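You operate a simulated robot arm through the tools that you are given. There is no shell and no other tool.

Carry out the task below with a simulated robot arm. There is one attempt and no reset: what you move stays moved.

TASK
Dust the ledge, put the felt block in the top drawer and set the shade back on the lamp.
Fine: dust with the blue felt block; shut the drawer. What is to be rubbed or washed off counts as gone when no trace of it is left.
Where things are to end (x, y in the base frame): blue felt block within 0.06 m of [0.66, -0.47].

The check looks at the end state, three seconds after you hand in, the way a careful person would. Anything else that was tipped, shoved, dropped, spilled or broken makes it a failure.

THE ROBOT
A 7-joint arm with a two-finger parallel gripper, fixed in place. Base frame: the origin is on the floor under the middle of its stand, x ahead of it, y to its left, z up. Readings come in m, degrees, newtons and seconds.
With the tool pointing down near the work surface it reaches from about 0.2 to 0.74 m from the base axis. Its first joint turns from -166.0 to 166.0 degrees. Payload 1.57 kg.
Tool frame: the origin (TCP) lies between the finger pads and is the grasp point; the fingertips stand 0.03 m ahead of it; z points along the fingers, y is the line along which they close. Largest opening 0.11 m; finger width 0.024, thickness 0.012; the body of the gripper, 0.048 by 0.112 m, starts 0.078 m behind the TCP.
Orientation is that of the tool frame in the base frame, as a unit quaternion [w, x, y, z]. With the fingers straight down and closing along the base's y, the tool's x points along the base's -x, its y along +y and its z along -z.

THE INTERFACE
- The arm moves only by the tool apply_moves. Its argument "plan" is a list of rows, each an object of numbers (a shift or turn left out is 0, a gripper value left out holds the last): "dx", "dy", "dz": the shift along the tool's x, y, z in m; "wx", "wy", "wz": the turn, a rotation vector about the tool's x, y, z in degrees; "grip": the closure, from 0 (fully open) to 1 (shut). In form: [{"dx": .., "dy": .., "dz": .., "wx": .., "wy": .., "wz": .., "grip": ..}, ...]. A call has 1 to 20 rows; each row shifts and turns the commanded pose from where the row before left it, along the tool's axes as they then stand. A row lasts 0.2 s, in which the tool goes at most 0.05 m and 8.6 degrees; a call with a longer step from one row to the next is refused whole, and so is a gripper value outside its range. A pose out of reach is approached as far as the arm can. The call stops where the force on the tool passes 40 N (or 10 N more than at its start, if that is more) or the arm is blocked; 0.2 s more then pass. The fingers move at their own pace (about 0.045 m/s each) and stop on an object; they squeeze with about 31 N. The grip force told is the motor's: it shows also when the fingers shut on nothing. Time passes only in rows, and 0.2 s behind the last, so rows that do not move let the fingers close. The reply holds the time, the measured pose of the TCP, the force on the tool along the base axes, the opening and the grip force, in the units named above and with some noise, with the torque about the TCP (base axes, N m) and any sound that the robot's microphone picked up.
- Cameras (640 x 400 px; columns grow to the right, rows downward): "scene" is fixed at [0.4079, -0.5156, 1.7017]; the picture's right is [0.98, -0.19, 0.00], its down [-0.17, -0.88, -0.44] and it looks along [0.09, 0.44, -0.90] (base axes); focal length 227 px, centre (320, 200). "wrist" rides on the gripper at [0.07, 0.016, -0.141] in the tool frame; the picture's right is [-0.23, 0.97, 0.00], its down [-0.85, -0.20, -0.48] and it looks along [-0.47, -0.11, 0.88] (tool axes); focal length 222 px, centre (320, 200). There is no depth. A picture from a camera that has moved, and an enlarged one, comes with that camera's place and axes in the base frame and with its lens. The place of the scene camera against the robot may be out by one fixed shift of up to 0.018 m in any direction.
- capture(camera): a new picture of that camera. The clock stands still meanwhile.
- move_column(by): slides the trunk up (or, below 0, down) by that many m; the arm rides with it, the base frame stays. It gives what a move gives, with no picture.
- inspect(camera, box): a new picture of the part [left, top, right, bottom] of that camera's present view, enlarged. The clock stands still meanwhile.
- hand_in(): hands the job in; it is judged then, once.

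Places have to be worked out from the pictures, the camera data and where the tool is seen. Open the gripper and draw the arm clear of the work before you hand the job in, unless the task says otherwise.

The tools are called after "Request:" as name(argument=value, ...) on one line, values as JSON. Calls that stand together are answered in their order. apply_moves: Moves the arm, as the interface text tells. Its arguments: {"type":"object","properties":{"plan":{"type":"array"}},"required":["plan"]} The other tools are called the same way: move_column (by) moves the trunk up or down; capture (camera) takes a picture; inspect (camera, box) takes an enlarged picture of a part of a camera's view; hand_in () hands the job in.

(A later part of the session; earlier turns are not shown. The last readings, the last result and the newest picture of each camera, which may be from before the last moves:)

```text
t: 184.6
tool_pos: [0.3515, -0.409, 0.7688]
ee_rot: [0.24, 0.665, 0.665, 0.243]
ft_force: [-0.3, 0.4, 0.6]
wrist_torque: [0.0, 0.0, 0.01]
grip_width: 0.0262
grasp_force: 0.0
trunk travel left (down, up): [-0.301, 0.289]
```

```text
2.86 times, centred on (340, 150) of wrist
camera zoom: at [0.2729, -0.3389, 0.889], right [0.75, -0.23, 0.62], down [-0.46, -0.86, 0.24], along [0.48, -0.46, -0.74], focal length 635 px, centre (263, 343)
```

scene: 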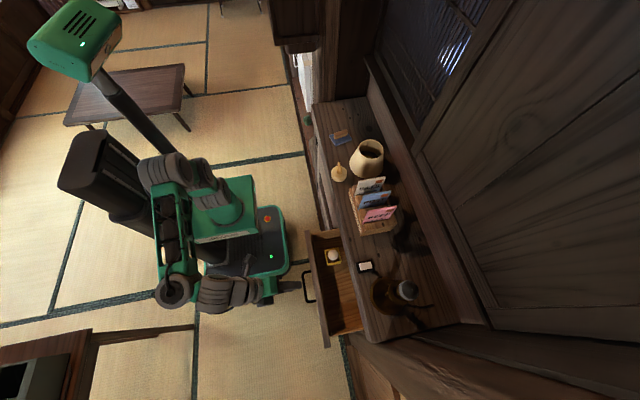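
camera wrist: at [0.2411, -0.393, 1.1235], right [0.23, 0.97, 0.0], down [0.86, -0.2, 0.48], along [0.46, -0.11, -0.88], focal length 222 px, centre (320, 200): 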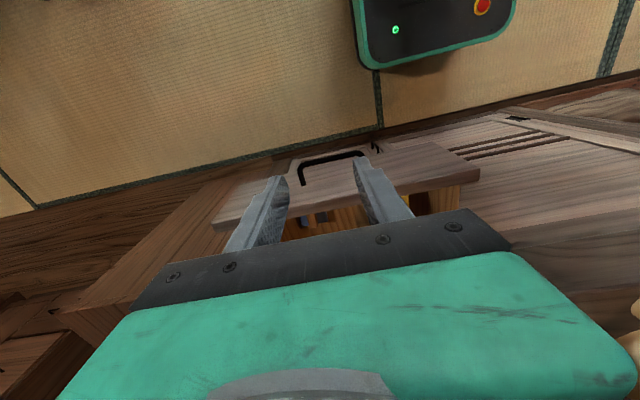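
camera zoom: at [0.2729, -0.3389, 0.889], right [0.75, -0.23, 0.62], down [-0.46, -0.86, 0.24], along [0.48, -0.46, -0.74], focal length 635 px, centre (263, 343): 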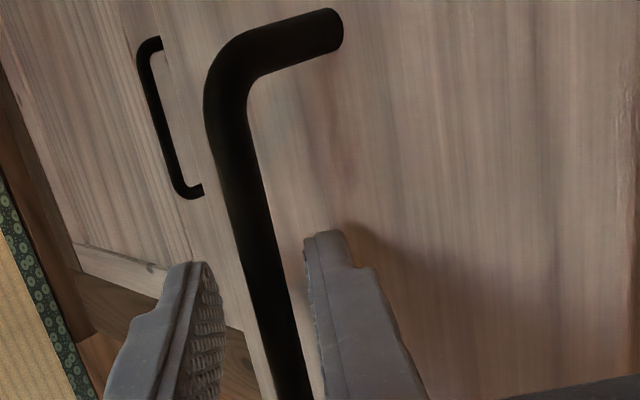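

The bar is centred again, no contact. I close on it and push slowly toward +x.

Request:
apply_moves(plan=[{"grip": 0.9}, {"grip": 1.0}, {"grip": 1.0}, {"grip": 1.0}, {}, {"dy": 0.0038, "dz": 0.0032}, {"dy": 0.0076, "dz": 0.0065}, {"dy": 0.0076, "dz": 0.0065}, {"dy": 0.0076, "dz": 0.0065}, {}])

```text
t: 186.8
tool_pos: [0.3877, -0.4096, 0.7708]
ee_rot: [0.244, 0.665, 0.663, 0.243]
ft_force: [1.9, 0.1, 29.5]
wrist_torque: [-0.26, -0.19, 0.48]
grip_width: 0.0096
grasp_force: 27.9
trunk travel left (down, up): [-0.301, 0.289]
```

The drawer follows. I relieve the upward strain by 3 mm and keep pushing it in.

Request:
apply_moves(plan=[{"dy": 0.0019, "dz": -0.0023}, {"dy": 0.0076, "dz": 0.0064}, {"dy": 0.0115, "dz": 0.0096}, {"dy": 0.0115, "dz": 0.0096}, {"dy": 0.0115, "dz": 0.0096}, {"dy": 0.0115, "dz": 0.0096}, {"dy": 0.0115, "dz": 0.0096}, {"dy": 0.0076, "dz": 0.0064}, {}])

Request:
inspect(camera="scene", box=[290, 220, 430, 330])

```text
t: 188.8
tool_pos: [0.4809, -0.4085, 0.7717]
ee_rot: [0.24, 0.666, 0.664, 0.242]
ft_force: [1.0, -3.3, 1.0]
wrist_torque: [-0.69, -0.05, 0.29]
grip_width: 0.0099
grasp_force: 27.7
trunk travel left (down, up): [-0.301, 0.289]
```

```text
3.64 times, centred on (360, 275) of scene
camera zoom: at [0.4079, -0.5156, 1.7017], right [0.98, -0.19, 0.0], down [-0.17, -0.88, -0.44], along [0.09, 0.44, -0.9], focal length 825 px, centre (174, -73)
```

zoom: 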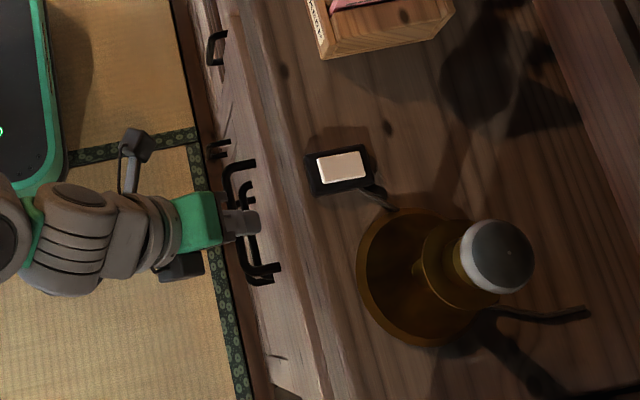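

Nearly shut. I push the last 3 cm in small steps and watch the force for the end stop.

Request:
apply_moves(plan=[{"dy": 0.0061, "dz": 0.0051}, {"dy": 0.0061, "dz": 0.0051}, {"dy": 0.0046, "dz": 0.0039}, {"dy": 0.0031, "dz": 0.0026}, {}])

```text
t: 190.0
tool_pos: [0.5073, -0.4095, 0.77]
ee_rot: [0.239, 0.665, 0.665, 0.242]
ft_force: [-1.1, -5.6, -7.3]
wrist_torque: [-0.9, 0.04, 0.18]
grip_width: 0.0098
grasp_force: 28.1
trunk travel left (down, up): [-0.301, 0.289]
```

Request:
apply_moves(plan=[{"dy": 0.0015, "dz": 0.0013}, {"dy": 0.0015, "dz": 0.0013}, {"dy": 0.0015, "dz": 0.0013}, {}])

Request:
inspect(camera="scene", box=[300, 230, 400, 330])

Request:
capture(camera="wrist")

```text
t: 191.0
tool_pos: [0.5116, -0.4091, 0.7701]
ee_rot: [0.238, 0.666, 0.664, 0.242]
ft_force: [-15.7, -3.8, -6.8]
wrist_torque: [-0.37, 0.1, 0.59]
grip_width: 0.0099
grasp_force: 28.0
trunk travel left (down, up): [-0.301, 0.289]
```

```text
4.00 times, centred on (350, 280) of scene
camera zoom: at [0.4079, -0.5156, 1.7017], right [0.98, -0.19, 0.0], down [-0.17, -0.88, -0.44], along [0.09, 0.44, -0.9], focal length 908 px, centre (200, -120)
```

zoom: 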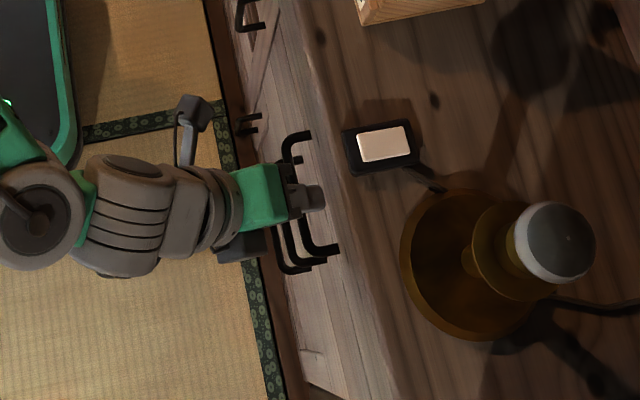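

```text
taken
camera wrist: at [0.4334, -0.3391, 0.8909], right [0.75, -0.23, 0.62], down [-0.46, -0.86, 0.24], along [0.48, -0.46, -0.75], focal length 222 px, centre (320, 200)
```

wrist: 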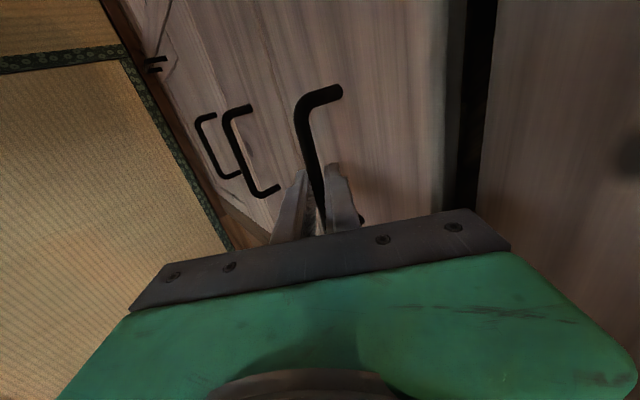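

The force shows the end stop (16 N) and the drawer is back flush. I open the fingers and slide off the bar along the tool axis.

Request:
apply_moves(plan=[{"grip": 0.9}, {"grip": 0.764}, {"grip": 0.764}, {"grip": 0.764}, {"dz": -0.005}, {"dz": -0.012}, {"dz": -0.018}, {"dz": -0.02}, {"dz": -0.02}, {"dz": -0.015}, {"dz": -0.008}, {}])

Request:
inspect(camera="wrist", box=[220, 40, 520, 220])

Request:
inspect(camera="scene", box=[300, 230, 400, 330])

```text
t: 193.6
tool_pos: [0.4512, -0.4087, 0.8457]
ee_rot: [0.241, 0.665, 0.664, 0.242]
ft_force: [0.0, 0.2, 0.6]
wrist_torque: [-0.02, 0.0, 0.0]
grip_width: 0.0258
grasp_force: 0.0
trunk travel left (down, up): [-0.301, 0.289]
```

```text
2.13 times, centred on (370, 130) of wrist
camera zoom: at [0.3724, -0.339, 0.9664], right [0.75, -0.23, 0.62], down [-0.46, -0.86, 0.24], along [0.48, -0.46, -0.74], focal length 474 px, centre (213, 349)
```

zoom: 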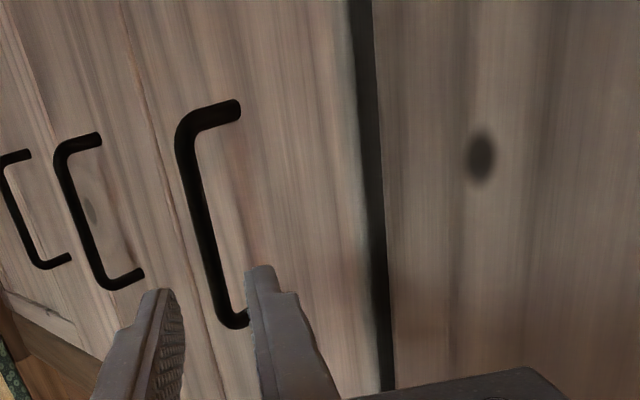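

```text
4.00 times, centred on (350, 280) of scene
camera zoom: at [0.4079, -0.5156, 1.7017], right [0.98, -0.19, 0.0], down [-0.17, -0.88, -0.44], along [0.09, 0.44, -0.9], focal length 908 px, centre (200, -120)
```

zoom: 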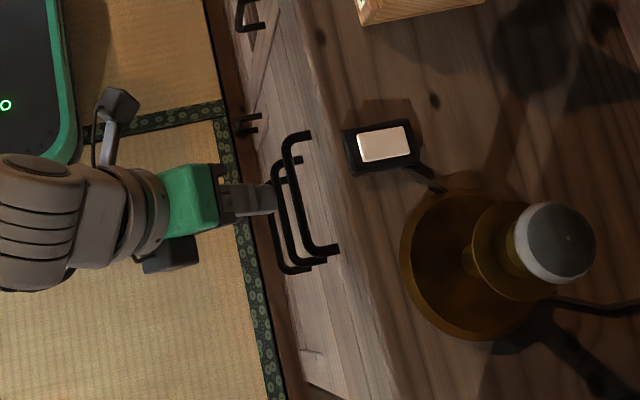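

The drawer is shut flush. Now the lamp and shade: I back off a little, raise the trunk and look at the lamp from the side.

Request:
apply_moves(plan=[{"dy": -0.006, "dz": -0.006}, {"dy": -0.014, "dz": -0.012}, {"dy": -0.018, "dz": -0.014}, {"dy": -0.014, "dz": -0.01}, {"dy": -0.006, "dz": -0.004}, {}])

Request:
move_column(by=0.2)

Request:
capture(camera="wrist")

```text
t: 195.0
tool_pos: [0.3758, -0.4079, 0.845]
ee_rot: [0.24, 0.665, 0.664, 0.243]
ft_force: [0.9, -0.1, -0.4]
wrist_torque: [-0.01, 0.01, 0.03]
grip_width: 0.0259
grasp_force: 0.1
trunk travel left (down, up): [-0.301, 0.289]
```

```text
t: 197.1
tool_pos: [0.3763, -0.4072, 1.0432]
ee_rot: [0.24, 0.665, 0.665, 0.243]
ft_force: [0.5, 0.0, -0.7]
wrist_torque: [-0.01, 0.0, 0.0]
grip_width: 0.0264
grasp_force: 0.1
trunk travel left (down, up): [-0.501, 0.089]
```

```text
taken
camera wrist: at [0.2975, -0.338, 1.1646], right [0.75, -0.23, 0.62], down [-0.46, -0.86, 0.24], along [0.48, -0.46, -0.74], focal length 222 px, centre (320, 200)
```

wrist: 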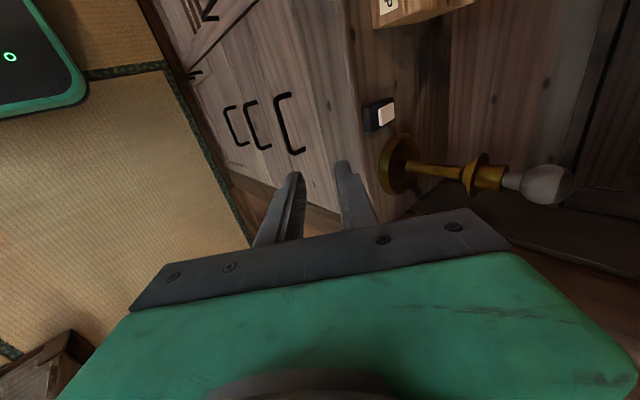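

Now the lamp is seen from the side: brass foot, stem, a flange, socket and bulb. I zoom in on it.

Request:
inspect(camera="wrist", box=[360, 90, 600, 230])

Request:
inspect(camera="scene", box=[350, 250, 440, 320])

Request:
inspect(camera="scene", box=[325, 130, 415, 190])

```text
2.67 times, centred on (480, 160) of wrist
camera zoom: at [0.2975, -0.338, 1.1646], right [0.75, -0.23, 0.62], down [-0.46, -0.86, 0.24], along [0.48, -0.46, -0.74], focal length 592 px, centre (-107, 307)
```

zoom: 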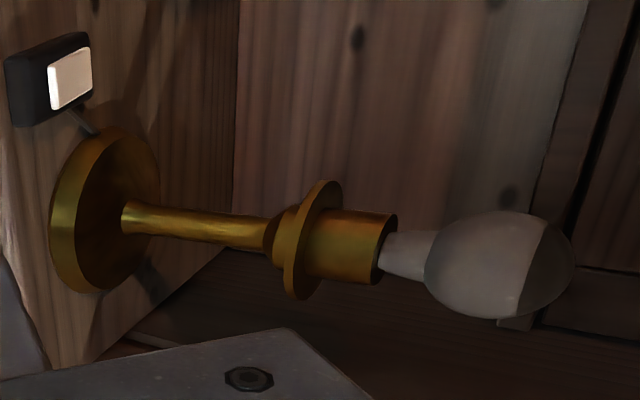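

```text
5.71 times, centred on (395, 285) of scene
camera zoom: at [0.4079, -0.5156, 1.7017], right [0.98, -0.19, 0.0], down [-0.17, -0.88, -0.44], along [0.09, 0.44, -0.9], focal length 1297 px, centre (-109, -286)
```

zoom: 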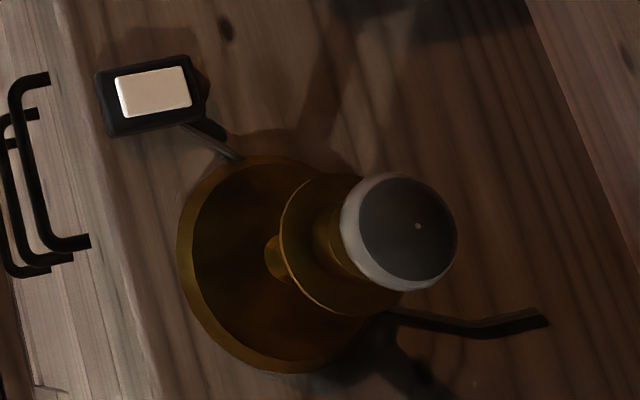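

```text
6.67 times, centred on (370, 160) of scene
camera zoom: at [0.4079, -0.5156, 1.7017], right [0.98, -0.19, 0.0], down [-0.17, -0.88, -0.44], along [0.09, 0.44, -0.9], focal length 1513 px, centre (-13, 467)
```

zoom: 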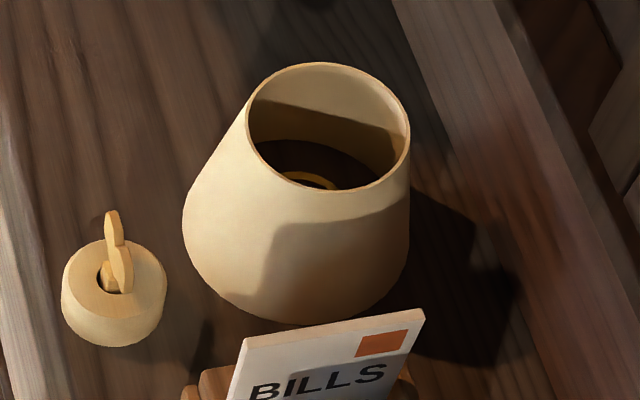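

Lamp geometry: its axis is near (0.613, -0.496), the flange near z 1.066, the socket top about 1.097 and the bulb tip about 1.155. The shade (top 0.088 m, foot 0.136 m, height about 0.10 m) has an inner ring that should sit on the flange. Since the lamp is at 0.79 m radius, I first test that a tilted, radially turned tool can reach above it.

Request:
apply_moves(plan=[{"wz": -3}, {"wz": -7}, {"wz": -8}, {"wz": -8}, {"wz": -8}, {"wz": -8}, {"wz": -8}, {"wz": -8}, {"wz": -8}, {"wz": -8}, {"wz": -8}, {"wz": -5}, {"wz": -3}, {}])

Request:
move_column(by=0.08)

```text
t: 200.1
tool_pos: [0.3758, -0.4079, 1.0445]
ee_rot: [0.341, 0.0, 0.94, 0.0]
ft_force: [-0.9, -0.6, -1.1]
wrist_torque: [0.0, 0.0, 0.0]
grip_width: 0.0261
grasp_force: 0.0
trunk travel left (down, up): [-0.501, 0.089]
```

```text
t: 201.3
tool_pos: [0.3759, -0.4075, 1.125]
ee_rot: [0.342, 0.0, 0.94, 0.002]
ft_force: [0.2, 0.2, 0.4]
wrist_torque: [-0.01, -0.01, 0.03]
grip_width: 0.0258
grasp_force: 0.1
trunk travel left (down, up): [-0.581, 0.009]
```

Pitch 40 at yaw 0 holds. I now yaw the tool to point at the lamp.

Request:
apply_moves(plan=[{"wx": 2.5, "wz": 3.0}, {"wx": 4.5, "wz": 5.4}, {"wx": 4.5, "wz": 5.4}, {"wx": 4.5, "wz": 5.4}, {"wx": 4.5, "wz": 5.4}, {"wx": 4.5, "wz": 5.4}, {}])

Request:
capture(camera="wrist")

Request:
capture(camera="scene")

```text
t: 202.9
tool_pos: [0.3751, -0.4084, 1.1253]
ee_rot: [0.321, 0.315, 0.886, -0.112]
ft_force: [-0.4, -0.6, 0.3]
wrist_torque: [0.01, -0.02, -0.01]
grip_width: 0.0257
grasp_force: 0.1
trunk travel left (down, up): [-0.581, 0.009]
```

```text
taken
camera wrist: at [0.2739, -0.3042, 1.1902], right [0.75, 0.64, 0.15], down [0.14, -0.38, 0.91], along [0.65, -0.66, -0.38], focal length 222 px, centre (320, 200)
```

wrist: 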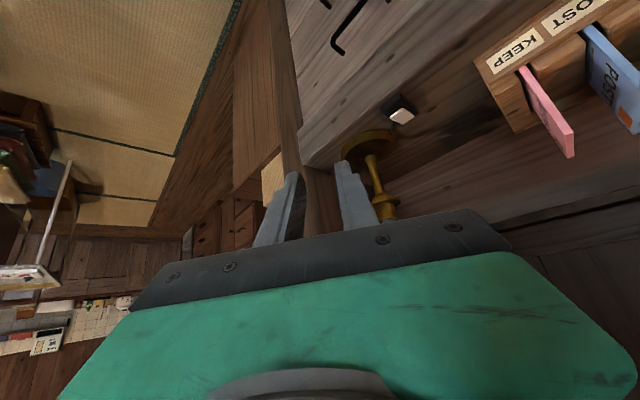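

```text
taken
```

scene: 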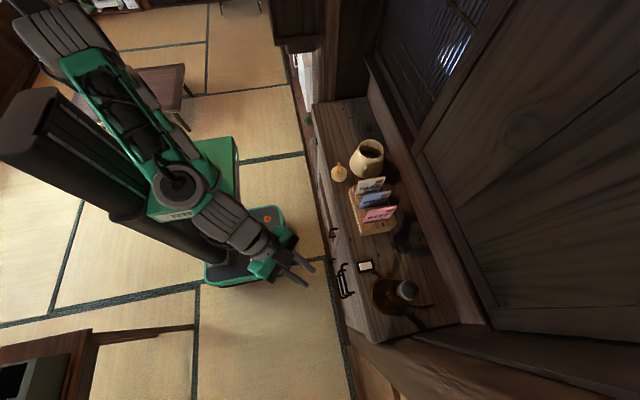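

That orientation works. I raise the hand well above bulb height and then reach out over the lamp to test reachability.

Request:
apply_moves(plan=[{"dx": -0.007, "dz": -0.008}, {"dx": -0.018, "dz": -0.022}, {"dx": -0.02, "dz": -0.024}, {"dx": -0.02, "dz": -0.024}, {"dx": -0.018, "dz": -0.022}, {"dx": -0.012, "dz": -0.014}, {"dx": -0.004, "dz": -0.005}, {}])

Request:
apply_moves(plan=[{"dx": -0.008, "dy": 0.004, "dz": 0.007}, {"dx": -0.018, "dy": 0.008, "dz": 0.015}, {"dx": -0.022, "dy": 0.01, "dz": 0.0185}, {"dx": -0.022, "dy": 0.01, "dz": 0.0185}, {"dx": -0.022, "dy": 0.01, "dz": 0.0185}, {"dx": -0.022, "dy": 0.01, "dz": 0.0185}, {"dx": -0.022, "dy": 0.01, "dz": 0.0185}, {"dx": -0.018, "dy": 0.008, "dz": 0.015}, {"dx": -0.014, "dy": 0.007, "dz": 0.011}, {"dx": -0.008, "dy": 0.004, "dz": 0.007}, {}])

Request:
capture(camera="wrist")

Request:
capture(camera="scene")

```text
t: 204.7
tool_pos: [0.3753, -0.4081, 1.2797]
ee_rot: [0.321, 0.314, 0.886, -0.112]
ft_force: [0.2, 0.0, 0.0]
wrist_torque: [-0.02, 0.0, 0.01]
grip_width: 0.0257
grasp_force: 0.0
trunk travel left (down, up): [-0.581, 0.009]
```

```text
t: 207.1
tool_pos: [0.6055, -0.4909, 1.2783]
ee_rot: [0.322, 0.315, 0.886, -0.112]
ft_force: [0.4, 0.2, 0.7]
wrist_torque: [0.0, -0.04, 0.02]
grip_width: 0.0263
grasp_force: 0.1
trunk travel left (down, up): [-0.581, 0.009]
```

```text
taken
camera wrist: at [0.5035, -0.3865, 1.3438], right [0.75, 0.65, 0.15], down [0.15, -0.38, 0.91], along [0.65, -0.66, -0.38], focal length 222 px, centre (320, 200)
```

wrist: 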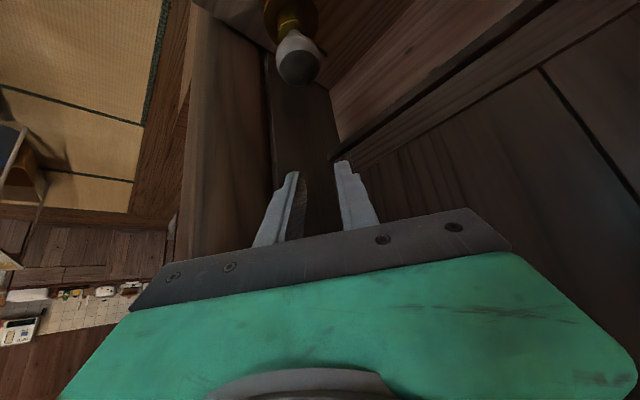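

```text
taken
```

scene: 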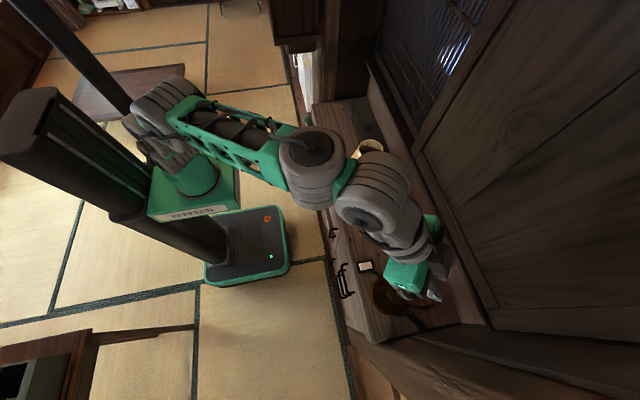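

Reachable with no trouble. From here the bulb is in view; I zoom in to fix the lamp axis precisely.

Request:
inspect(camera="wrist", box=[230, 0, 370, 100])

```text
4.00 times, centred on (300, 50) of wrist
camera zoom: at [0.5035, -0.3865, 1.3438], right [0.75, 0.65, 0.15], down [0.15, -0.38, 0.91], along [0.65, -0.66, -0.38], focal length 888 px, centre (400, 800)
```

zoom: 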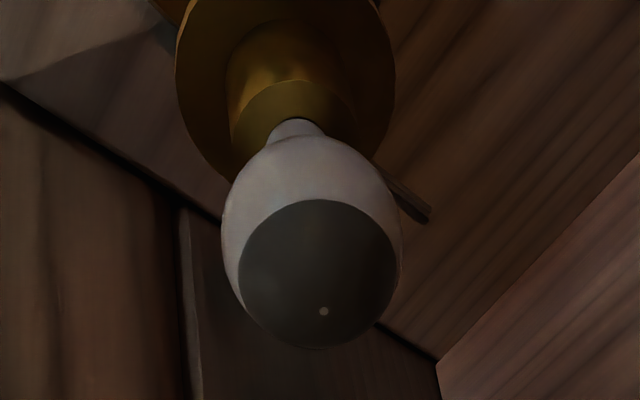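

The lamp axis is confirmed at (0.612, -0.498), bulb diameter 0.045. I withdraw and go to look at the shade from above.

Request:
apply_moves(plan=[{"dx": 0.008, "dz": -0.0065}, {"dx": 0.018, "dz": -0.015}, {"dx": 0.024, "dz": -0.02}, {"dx": 0.026, "dz": -0.0215}, {"dx": 0.026, "dz": -0.0215}, {"dx": 0.026, "dz": -0.0215}, {"dx": 0.018, "dz": -0.015}, {"dx": 0.008, "dz": -0.0065}, {"wx": -2.5, "wz": -3}, {"wx": -4.5, "wz": -5.4}, {"wx": -4.5, "wz": -5.4}, {"wx": -4.5, "wz": -5.4}, {"wx": -4.5, "wz": -5.4}, {"wx": -4.5, "wz": -5.4}, {}])

```text
t: 210.3
tool_pos: [0.4486, -0.3629, 1.2777]
ee_rot: [0.342, -0.001, 0.94, 0.001]
ft_force: [-0.9, 1.0, -0.3]
wrist_torque: [0.0, 0.02, -0.03]
grip_width: 0.026
grasp_force: 0.0
trunk travel left (down, up): [-0.581, 0.009]
```

I sweep along +y to in front of the shade.

Request:
apply_moves(plan=[{"dy": 0.01}, {"dy": 0.022}, {"dy": 0.034}, {"dy": 0.036}, {"dy": 0.036}, {"dy": 0.036}, {"dy": 0.036}, {"dy": 0.036}, {"dy": 0.036}, {"dy": 0.03}, {"dy": 0.02}, {"dy": 0.009}, {}])

Request:
capture(camera="wrist")

```text
t: 213.1
tool_pos: [0.4483, -0.025, 1.2782]
ee_rot: [0.342, 0.0, 0.94, 0.002]
ft_force: [-0.4, -0.6, -0.5]
wrist_torque: [0.0, -0.03, 0.01]
grip_width: 0.0262
grasp_force: 0.1
trunk travel left (down, up): [-0.581, 0.009]
```

```text
taken
camera wrist: at [0.3035, -0.0084, 1.3426], right [0.17, 0.97, 0.15], down [0.35, -0.2, 0.91], along [0.92, -0.11, -0.38], focal length 222 px, centre (320, 200)
```

wrist: 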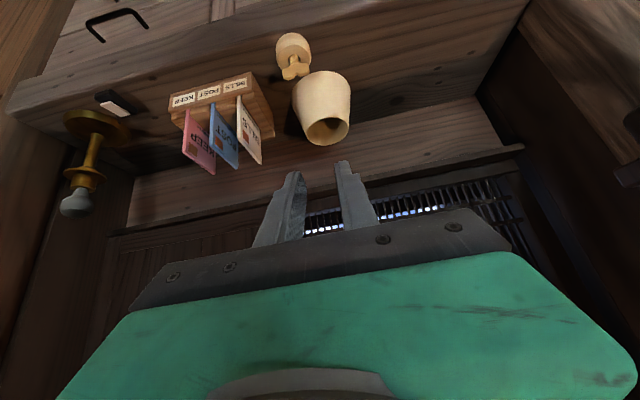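

A good overview of shade and lamp. I zoom on both for measurements.

Request:
inspect(camera="wrist", box=[260, 50, 380, 160])

Request:
inspect(camera="wrist", box=[40, 80, 160, 230])

```text
3.64 times, centred on (320, 105) of wrist
camera zoom: at [0.3035, -0.0084, 1.3426], right [0.17, 0.97, 0.15], down [0.35, -0.2, 0.91], along [0.92, -0.11, -0.38], focal length 808 px, centre (320, 546)
```

zoom: 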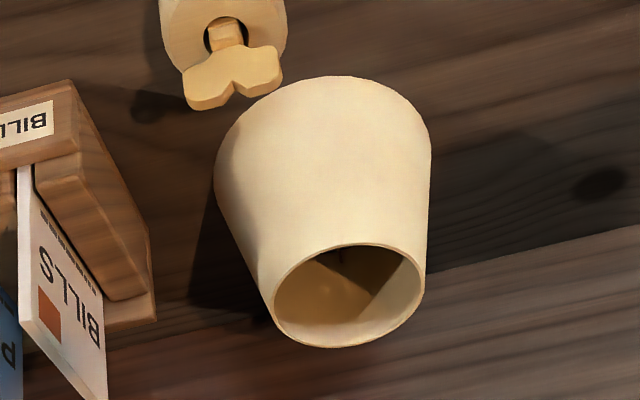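

```text
2.67 times, centred on (100, 155) of wrist
camera zoom: at [0.3035, -0.0084, 1.3426], right [0.17, 0.97, 0.15], down [0.35, -0.2, 0.91], along [0.92, -0.11, -0.38], focal length 592 px, centre (907, 320)
```

zoom: 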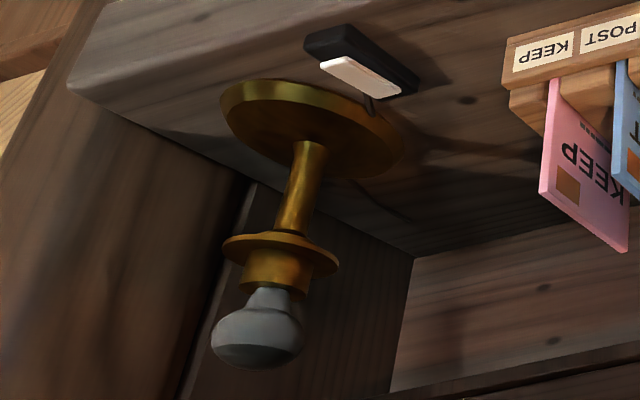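

I go to a near-vertical view directly above the shade, to measure its axis, rim height and inner ring.

Request:
apply_moves(plan=[{"wy": 3, "dz": 0.01}, {"wy": 6, "dz": 0.015}, {"wy": 7, "dz": 0.015}, {"wy": 7, "dz": 0.015}, {"wy": 7, "dx": -0.01}, {"wy": 6, "dx": -0.02}, {"wy": 4, "dx": -0.025}, {"dx": -0.025}, {"dx": -0.025}, {"dx": -0.02}, {"dx": -0.012}, {"dx": -0.006}, {}])

Request:
capture(camera="wrist")

```text
t: 215.9
tool_pos: [0.6195, -0.0246, 1.2424]
ee_rot: [-0.001, 0.0, 1.0, 0.001]
ft_force: [-0.2, -0.2, -0.4]
wrist_torque: [0.0, -0.04, 0.02]
grip_width: 0.0258
grasp_force: 0.1
trunk travel left (down, up): [-0.581, 0.009]
```

```text
taken
camera wrist: at [0.5516, -0.0075, 1.384], right [0.23, 0.97, 0.0], down [0.86, -0.2, 0.48], along [0.46, -0.11, -0.88], focal length 222 px, centre (320, 200)
```

wrist: 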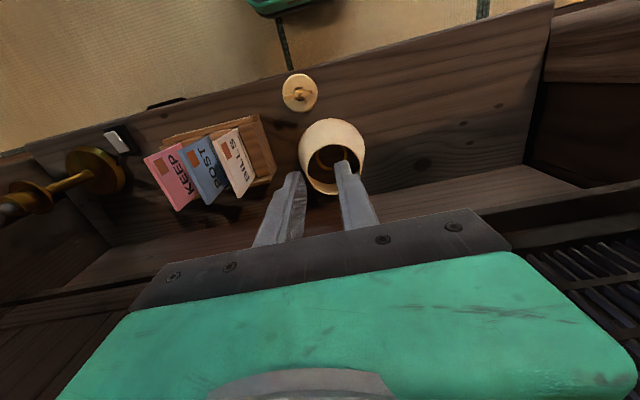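

The fingers cover part of it, so I open them fully and zoom in.

Request:
apply_moves(plan=[{"grip": 0.5}, {"grip": 0.2}, {"grip": 0.0}, {"grip": 0.0}, {"grip": 0.0}, {}])

Request:
inspect(camera="wrist", box=[280, 100, 400, 210])

```text
t: 217.3
tool_pos: [0.6205, -0.024, 1.2406]
ee_rot: [-0.001, 0.0, 1.0, 0.001]
ft_force: [-0.8, 0.7, 0.9]
wrist_torque: [0.01, -0.01, 0.01]
grip_width: 0.11
grasp_force: 0.0
trunk travel left (down, up): [-0.581, 0.009]
```

```text
3.64 times, centred on (340, 155) of wrist
camera zoom: at [0.5516, -0.0075, 1.3839], right [0.23, 0.97, 0.0], down [0.86, -0.2, 0.48], along [0.46, -0.11, -0.88], focal length 808 px, centre (247, 364)
```

zoom: 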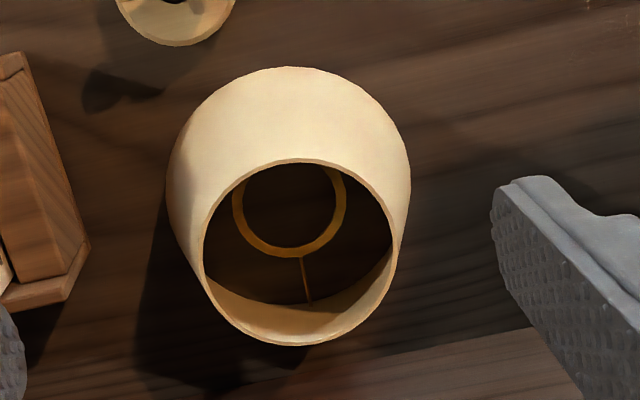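

Superb view: the shade's axis is at (0.681, -0.015), rim diameter 0.087 at z about 1.047, and its inner ring (inner diameter 0.05) lies about 2.4 cm above its foot, so it will pass over the 0.045 bulb and sit on the flange. I tilt to 40 degrees with fingers fully open and go to the pre-grasp point.

Request:
apply_moves(plan=[{"wy": -3}, {"wy": -6}, {"wy": -7}, {"wy": -7}, {"wy": -7}, {"wy": -6}, {"wy": -4}, {"dx": 0.008, "dy": 0.001, "dz": 0.0095}, {"dx": 0.015, "dy": 0.002, "dz": 0.018}, {"dx": 0.018, "dy": 0.002, "dz": 0.021}, {"dx": 0.018, "dy": 0.002, "dz": 0.021}, {"dx": 0.013, "dy": 0.001, "dz": 0.016}, {"dx": 0.007, "dy": 0.001, "dz": 0.0085}, {}])

Request:
capture(camera="wrist")

Request:
inspect(camera="scene", box=[310, 110, 430, 210])

```text
t: 220.3
tool_pos: [0.6197, -0.0149, 1.1169]
ee_rot: [0.342, 0.0, 0.94, 0.002]
ft_force: [-0.5, -0.7, -0.6]
wrist_torque: [-0.03, -0.01, 0.02]
grip_width: 0.1101
grasp_force: 0.0
trunk travel left (down, up): [-0.581, 0.009]
```

```text
taken
camera wrist: at [0.4761, 0.0018, 1.1822], right [0.17, 0.97, 0.15], down [0.35, -0.2, 0.92], along [0.92, -0.11, -0.38], focal length 222 px, centre (320, 200)
```

wrist: 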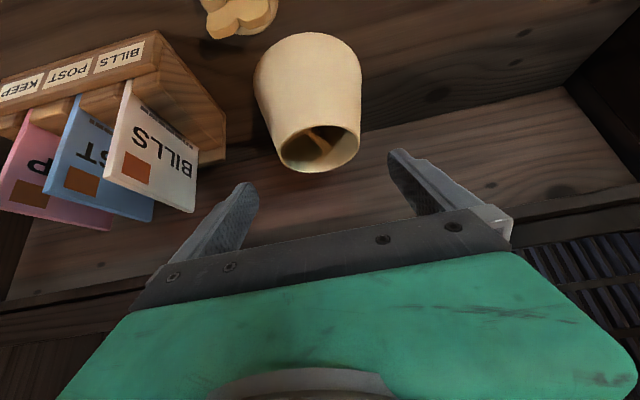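

```text
4.00 times, centred on (370, 160) of scene
camera zoom: at [0.4079, -0.5156, 1.7017], right [0.98, -0.19, 0.0], down [-0.17, -0.88, -0.44], along [0.09, 0.44, -0.9], focal length 908 px, centre (120, 360)
```

zoom: 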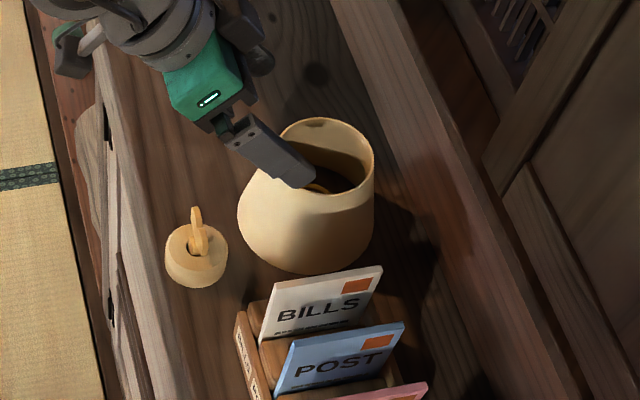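

The shade is nicely centred ahead. I zoom once more to fix the rim centre from here.

Request:
inspect(camera="wrist", box=[240, 20, 400, 190])

```text
2.35 times, centred on (320, 105) of wrist
camera zoom: at [0.4761, 0.0018, 1.1822], right [0.17, 0.97, 0.15], down [0.35, -0.2, 0.92], along [0.92, -0.11, -0.38], focal length 523 px, centre (320, 424)
```

zoom: 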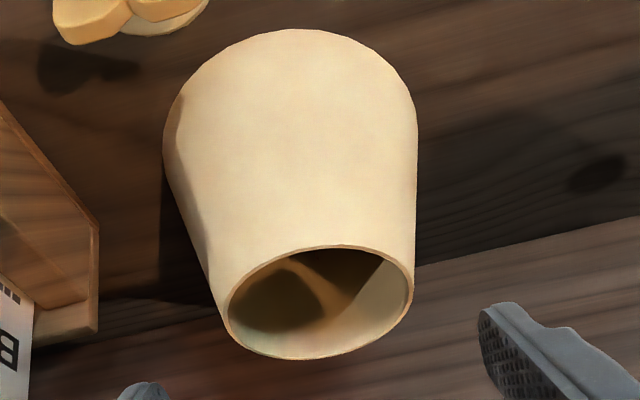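

Rim centre is about (0.677, -0.014, 1.043). I advance about 8 cm along the tool axis so the fingers straddle the top of the shade.

Request:
apply_moves(plan=[{"dx": 0.0004, "dz": 0.006}, {"dx": 0.001, "dz": 0.014}, {"dx": 0.0012, "dz": 0.018}, {"dx": 0.0012, "dz": 0.018}, {"dx": 0.001, "dz": 0.014}, {"dx": 0.0005, "dz": 0.007}, {"dx": 0.0003, "dz": 0.003}, {}])

Request:
capture(camera="wrist")

Request:
inspect(camera="scene", box=[320, 115, 420, 195])

```text
t: 222.1
tool_pos: [0.6674, -0.0126, 1.0519]
ee_rot: [0.341, 0.0, 0.94, 0.002]
ft_force: [0.2, -0.6, -0.1]
wrist_torque: [0.01, 0.0, -0.04]
grip_width: 0.1102
grasp_force: 0.1
trunk travel left (down, up): [-0.581, 0.009]
```

```text
taken
camera wrist: at [0.5234, 0.0039, 1.1178], right [0.17, 0.97, 0.15], down [0.35, -0.2, 0.92], along [0.92, -0.11, -0.38], focal length 222 px, centre (320, 200)
```

wrist: 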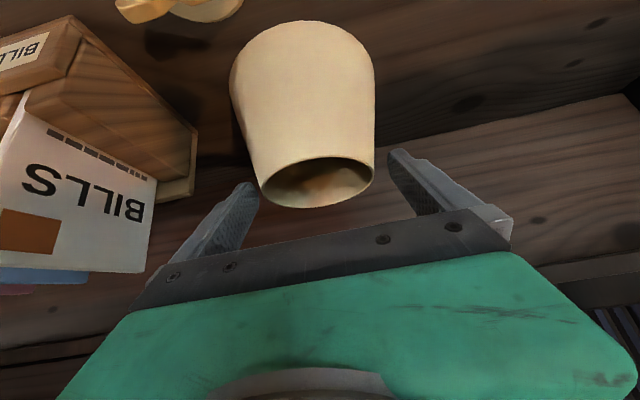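

```text
5.00 times, centred on (370, 155) of scene
camera zoom: at [0.4079, -0.5156, 1.7017], right [0.98, -0.19, 0.0], down [-0.17, -0.88, -0.44], along [0.09, 0.44, -0.9], focal length 1135 px, centre (70, 425)
```

zoom: 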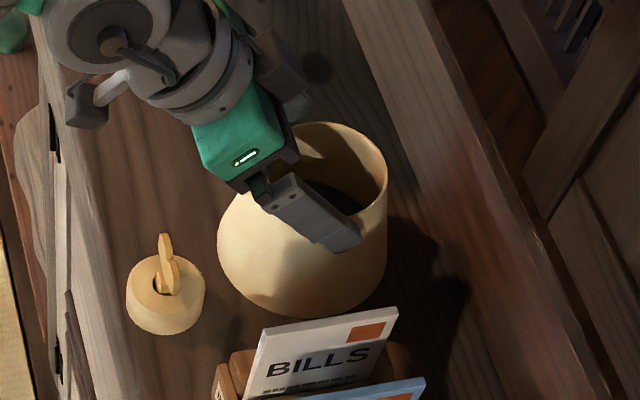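

The shade stands between the open fingers, about 2 mm off centre. I shift 2 mm and close slowly, watching the width.

Request:
apply_moves(plan=[{"dy": -0.002}, {"grip": 0.05}, {"grip": 0.1}, {"grip": 0.15}, {"grip": 0.2}, {"grip": 0.25}, {"grip": 0.3}, {}])

Request:
capture(camera="wrist")

Request:
inspect(camera="scene", box=[320, 115, 420, 195])

```text
t: 223.9
tool_pos: [0.6673, -0.0147, 1.0538]
ee_rot: [0.342, 0.0, 0.94, 0.002]
ft_force: [0.1, -0.3, -0.7]
wrist_torque: [0.01, 0.06, -0.02]
grip_width: 0.0981
grasp_force: 31.5
trunk travel left (down, up): [-0.581, 0.009]
```

```text
taken
camera wrist: at [0.523, 0.0017, 1.1181], right [0.17, 0.97, 0.15], down [0.35, -0.2, 0.92], along [0.92, -0.11, -0.38], focal length 222 px, centre (320, 200)
```

wrist: 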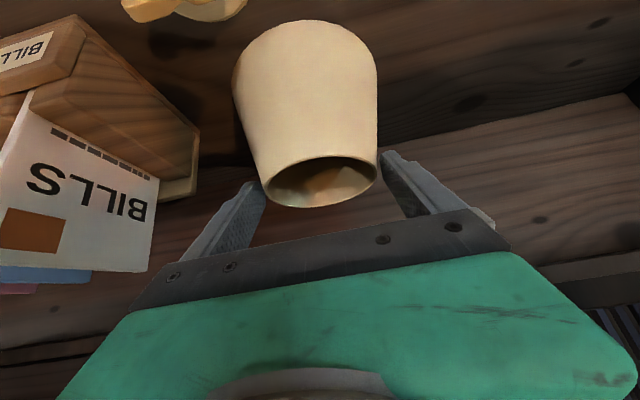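

```text
5.00 times, centred on (370, 155) of scene
camera zoom: at [0.4079, -0.5156, 1.7017], right [0.98, -0.19, 0.0], down [-0.17, -0.88, -0.44], along [0.09, 0.44, -0.9], focal length 1135 px, centre (70, 425)
```

zoom: 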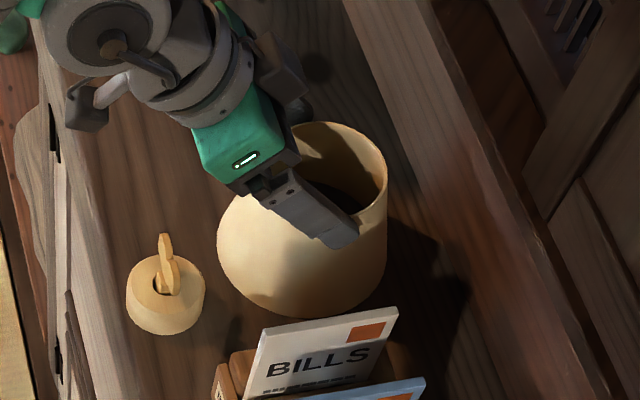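

Gripped at 0.098 m with 31 N, as predicted. I test-lift by 1 cm and look whether it holds without slipping.

Request:
apply_moves(plan=[{"dx": -0.0013, "dz": -0.0015}, {"dx": -0.0026, "dz": -0.0031}, {"dx": -0.0026, "dz": -0.0031}, {}, {}, {}])

Request:
capture(camera="wrist")

Request:
inspect(camera="scene", box=[320, 115, 420, 195])

```text
t: 225.3
tool_pos: [0.6668, -0.0143, 1.0638]
ee_rot: [0.341, 0.0, 0.94, 0.002]
ft_force: [0.1, -0.3, -1.2]
wrist_torque: [-0.02, 0.0, -0.04]
grip_width: 0.0978
grasp_force: 31.2
trunk travel left (down, up): [-0.581, 0.009]
```

```text
taken
camera wrist: at [0.5228, 0.001, 1.1285], right [0.17, 0.97, 0.15], down [0.35, -0.2, 0.92], along [0.92, -0.11, -0.38], focal length 222 px, centre (320, 200)
```

wrist: 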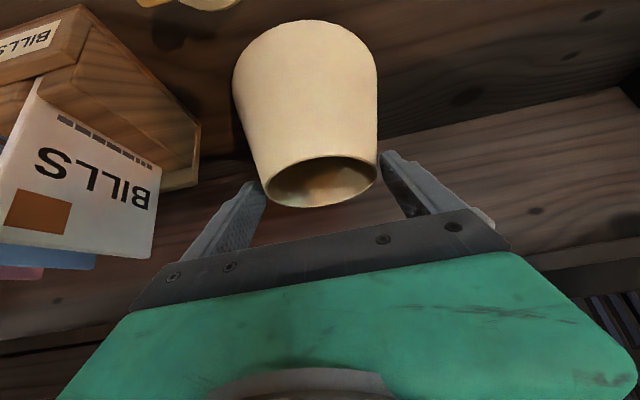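

```text
5.00 times, centred on (370, 155) of scene
camera zoom: at [0.4079, -0.5156, 1.7017], right [0.98, -0.19, 0.0], down [-0.17, -0.88, -0.44], along [0.09, 0.44, -0.9], focal length 1135 px, centre (70, 425)
```

zoom: 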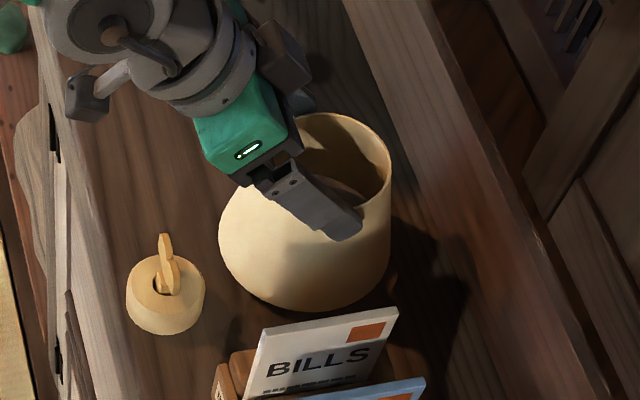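

The shade came up with the hand and did not slip. I lift it to clear everything (foot at about z 1.17).

Request:
apply_moves(plan=[{"dx": -0.005, "dz": -0.006}, {"dx": -0.01, "dz": -0.012}, {"dx": -0.0154, "dz": -0.0184}, {"dx": -0.0154, "dz": -0.0184}, {"dx": -0.0154, "dz": -0.0184}, {"dx": -0.0154, "dz": -0.0184}, {"dx": -0.0154, "dz": -0.0184}, {"dx": -0.0154, "dz": -0.0184}, {"dx": -0.0154, "dz": -0.0184}, {"dx": -0.01, "dz": -0.012}, {"dx": -0.005, "dz": -0.006}, {}])

Request:
capture(camera="wrist")

```text
t: 227.9
tool_pos: [0.669, -0.0152, 1.2772]
ee_rot: [0.341, 0.001, 0.94, 0.001]
ft_force: [0.1, 0.6, -0.1]
wrist_torque: [-0.01, 0.0, 0.01]
grip_width: 0.0944
grasp_force: 30.7
trunk travel left (down, up): [-0.581, 0.009]
```

```text
taken
camera wrist: at [0.5244, 0.0011, 1.3421], right [0.17, 0.97, 0.15], down [0.35, -0.2, 0.92], along [0.92, -0.11, -0.38], focal length 222 px, centre (320, 200)
```

wrist: 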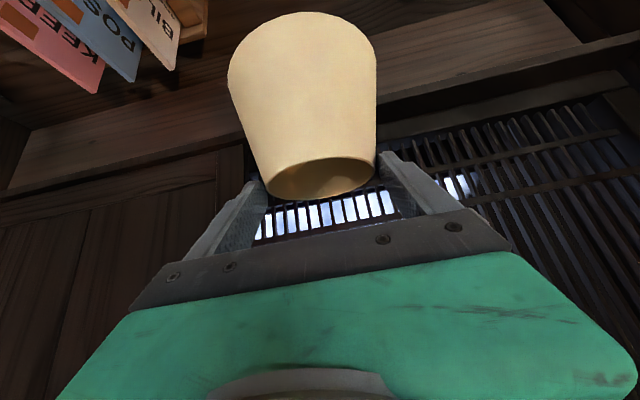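

The grip width fell from 0.098 to 0.094, so the shade is creeping down out of the cone-shaped grip. It would not last the trip, so I set it straight back down now and will use a better grip.

Request:
apply_moves(plan=[{"dx": 0.008, "dz": 0.0095}, {"dx": 0.016, "dz": 0.019}, {"dx": 0.022, "dz": 0.0262}, {"dx": 0.022, "dz": 0.0262}, {"dx": 0.022, "dz": 0.0262}, {"dx": 0.018, "dz": 0.0215}, {"dx": 0.013, "dz": 0.0155}, {"dx": 0.008, "dz": 0.0095}, {"dx": 0.0053, "dz": 0.0065}, {}])

```text
t: 230.1
tool_pos: [0.6667, -0.0161, 1.068]
ee_rot: [0.342, 0.0, 0.94, 0.001]
ft_force: [-0.5, 0.9, -0.2]
wrist_torque: [0.0, 0.05, 0.0]
grip_width: 0.094
grasp_force: 30.8
trunk travel left (down, up): [-0.581, 0.009]
```

On lowering it barely slipped further (0.0940). I set it on the ledge, open, then grip again lower on the cone (wider, about 0.104), which leaves plenty of margin.

Request:
apply_moves(plan=[{"dx": 0.0019, "dz": 0.0023}, {"dx": 0.0019, "dz": 0.0023}, {"dx": 0.0013, "dz": 0.0015}, {}])

```text
t: 231.1
tool_pos: [0.669, -0.0157, 1.0649]
ee_rot: [0.344, 0.0, 0.939, 0.001]
ft_force: [-2.2, -0.6, 12.6]
wrist_torque: [-0.13, -0.78, -0.05]
grip_width: 0.0942
grasp_force: 30.8
trunk travel left (down, up): [-0.581, 0.009]
```

Contact with the ledge (13 N). I ease 2 mm up, open fully and check the shade stays upright.

Request:
apply_moves(plan=[{"dx": -0.0013, "dz": -0.0015}, {"grip": 0.15}, {"grip": 0.05}, {"grip": 0.0}, {"grip": 0.0}, {}])

Request:
inspect(camera="wrist", box=[200, 0, 440, 230])

Request:
inspect(camera="scene", box=[320, 115, 420, 195])

```text
t: 232.5
tool_pos: [0.669, -0.0157, 1.0628]
ee_rot: [0.341, 0.0, 0.94, 0.002]
ft_force: [-0.3, 0.4, -0.2]
wrist_torque: [0.02, 0.0, 0.0]
grip_width: 0.1101
grasp_force: 0.1
trunk travel left (down, up): [-0.581, 0.009]
```

```text
1.74 times, centred on (320, 115) of wrist
camera zoom: at [0.5235, 0.0008, 1.1276], right [0.17, 0.97, 0.15], down [0.35, -0.2, 0.92], along [0.92, -0.11, -0.38], focal length 386 px, centre (320, 348)
```

zoom: 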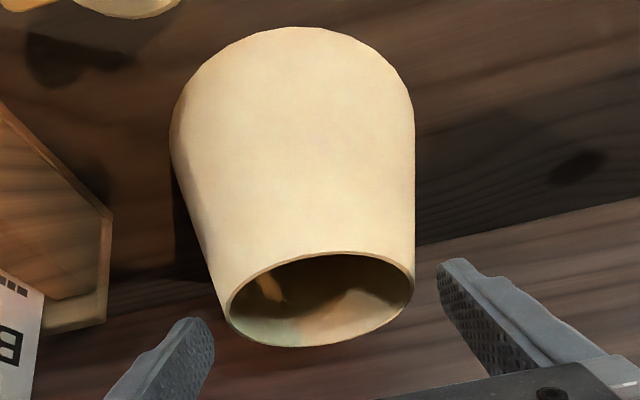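

```text
5.00 times, centred on (370, 155) of scene
camera zoom: at [0.4079, -0.5156, 1.7017], right [0.98, -0.19, 0.0], down [-0.17, -0.88, -0.44], along [0.09, 0.44, -0.9], focal length 1135 px, centre (70, 425)
```

zoom: 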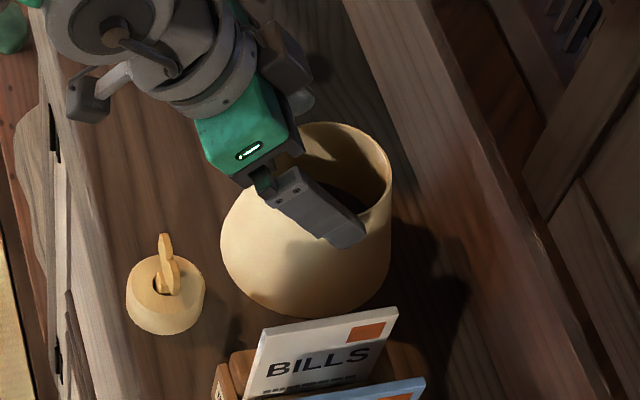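

The shade stands upright with its axis near (0.676, -0.0145). I descend straight by 2.6 cm with fingers fully open, slowly, watching for touch.

Request:
apply_moves(plan=[{"dx": 0.003, "dy": 0.0006, "dz": 0.003}, {"dx": 0.004, "dy": 0.0006, "dz": 0.004}, {"dx": 0.004, "dz": 0.004}, {"dx": 0.004, "dz": 0.004}, {"dx": 0.0034, "dz": 0.0034}, {}])

Request:
inspect(camera="wrist", box=[200, 0, 440, 230])

```text
t: 233.9
tool_pos: [0.6655, -0.0142, 1.0367]
ee_rot: [0.341, 0.0, 0.94, 0.001]
ft_force: [0.2, -0.4, 0.5]
wrist_torque: [0.0, 0.01, -0.02]
grip_width: 0.11
grasp_force: 0.0
trunk travel left (down, up): [-0.581, 0.009]
```

```text
1.74 times, centred on (320, 115) of wrist
camera zoom: at [0.521, 0.0019, 1.102], right [0.17, 0.97, 0.15], down [0.35, -0.2, 0.92], along [0.92, -0.11, -0.38], focal length 386 px, centre (320, 348)
```

zoom: 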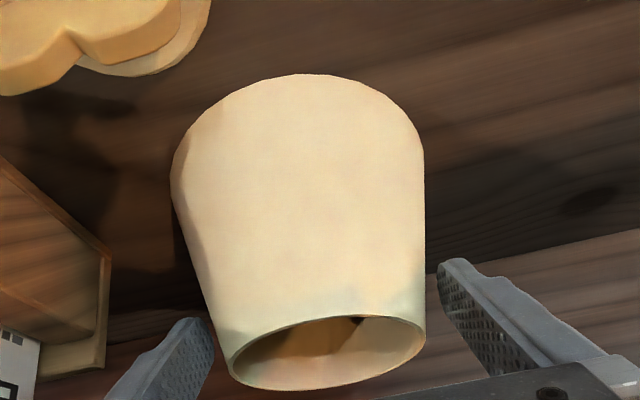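

No touch. I close on the shade now.

Request:
apply_moves(plan=[{"grip": 0.03}, {"grip": 0.06}, {"grip": 0.1}, {"grip": 0.15}, {"grip": 0.3}, {}, {}])

```text
t: 235.5
tool_pos: [0.6659, -0.0152, 1.0378]
ee_rot: [0.34, 0.001, 0.94, 0.001]
ft_force: [0.5, -0.1, 1.0]
wrist_torque: [0.03, 0.02, -0.01]
grip_width: 0.1035
grasp_force: 31.4
trunk travel left (down, up): [-0.581, 0.009]
```

Gripped at 0.1035. I lift slowly in two stages and watch the width for slip.

Request:
apply_moves(plan=[{"dx": -0.003, "dz": -0.0036}, {"dx": -0.006, "dz": -0.0072}, {"dx": -0.009, "dz": -0.0107}, {"dx": -0.0116, "dz": -0.0138}, {"dx": -0.0116, "dz": -0.0138}, {"dx": -0.0116, "dz": -0.0138}, {"dx": -0.009, "dz": -0.0107}, {"dx": -0.006, "dz": -0.0072}, {"dx": -0.003, "dz": -0.0036}, {}])

```text
t: 237.7
tool_pos: [0.6657, -0.0147, 1.1457]
ee_rot: [0.342, 0.0, 0.94, 0.001]
ft_force: [0.1, 0.4, -0.7]
wrist_torque: [-0.01, -0.01, 0.01]
grip_width: 0.1035
grasp_force: 31.1
trunk travel left (down, up): [-0.581, 0.009]
```

No slip at all now (0.1035). I lift the rest.

Request:
apply_moves(plan=[{"dx": -0.003, "dz": -0.0036}, {"dx": -0.006, "dz": -0.0072}, {"dx": -0.009, "dz": -0.0107}, {"dx": -0.0116, "dz": -0.0138}, {"dx": -0.0116, "dz": -0.0138}, {"dx": -0.0116, "dz": -0.0138}, {"dx": -0.0116, "dz": -0.0138}, {"dx": -0.009, "dz": -0.0107}, {"dx": -0.006, "dz": -0.0072}, {"dx": -0.002, "dz": -0.0024}, {}])

Request:
capture(camera="wrist")

Request:
capture(camera="scene")

```text
t: 240.1
tool_pos: [0.6666, -0.0154, 1.2723]
ee_rot: [0.341, 0.0, 0.94, 0.002]
ft_force: [0.3, 0.2, -0.1]
wrist_torque: [0.01, -0.02, 0.0]
grip_width: 0.0769
grasp_force: 0.1
trunk travel left (down, up): [-0.581, 0.009]
```

```text
taken
camera wrist: at [0.5215, 0.0021, 1.3383], right [0.17, 0.97, 0.15], down [0.35, -0.2, 0.92], along [0.92, -0.11, -0.37], focal length 222 px, centre (320, 200)
```

wrist: 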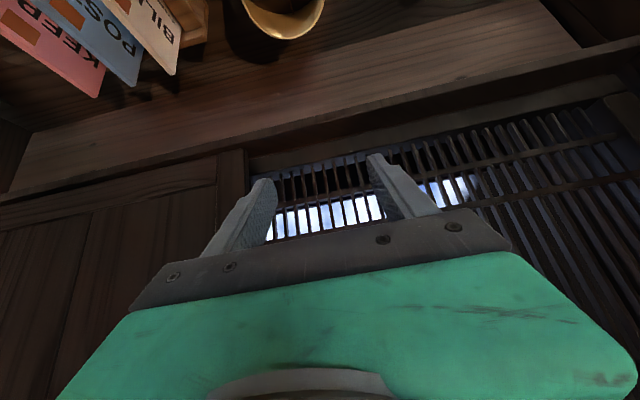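

```text
taken
```

scene: 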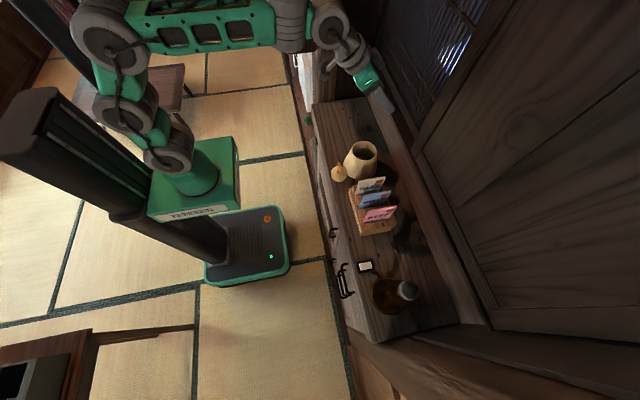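

The shade slipped out of the grip during the second lift. I check at once where it landed and whether anything is disturbed.

Request:
inspect(camera="scene", box=[310, 110, 430, 210])

Request:
inspect(camera="wrist", box=[60, 0, 360, 110])

```text
4.00 times, centred on (370, 160) of scene
camera zoom: at [0.4079, -0.5156, 1.7017], right [0.98, -0.19, 0.0], down [-0.17, -0.88, -0.44], along [0.09, 0.44, -0.9], focal length 908 px, centre (120, 360)
```

zoom: 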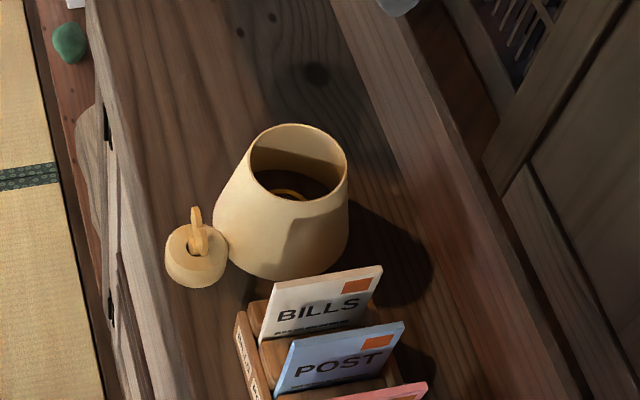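

```text
2.13 times, centred on (210, 55) of wrist
camera zoom: at [0.5215, 0.0021, 1.3383], right [0.17, 0.97, 0.15], down [0.35, -0.2, 0.92], along [0.92, -0.11, -0.37], focal length 474 px, centre (555, 509)
```

zoom: 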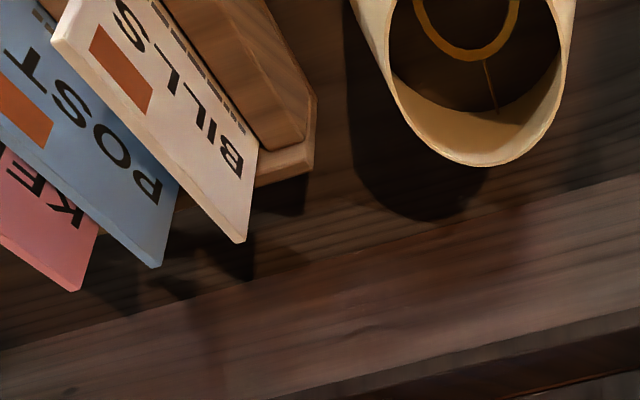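

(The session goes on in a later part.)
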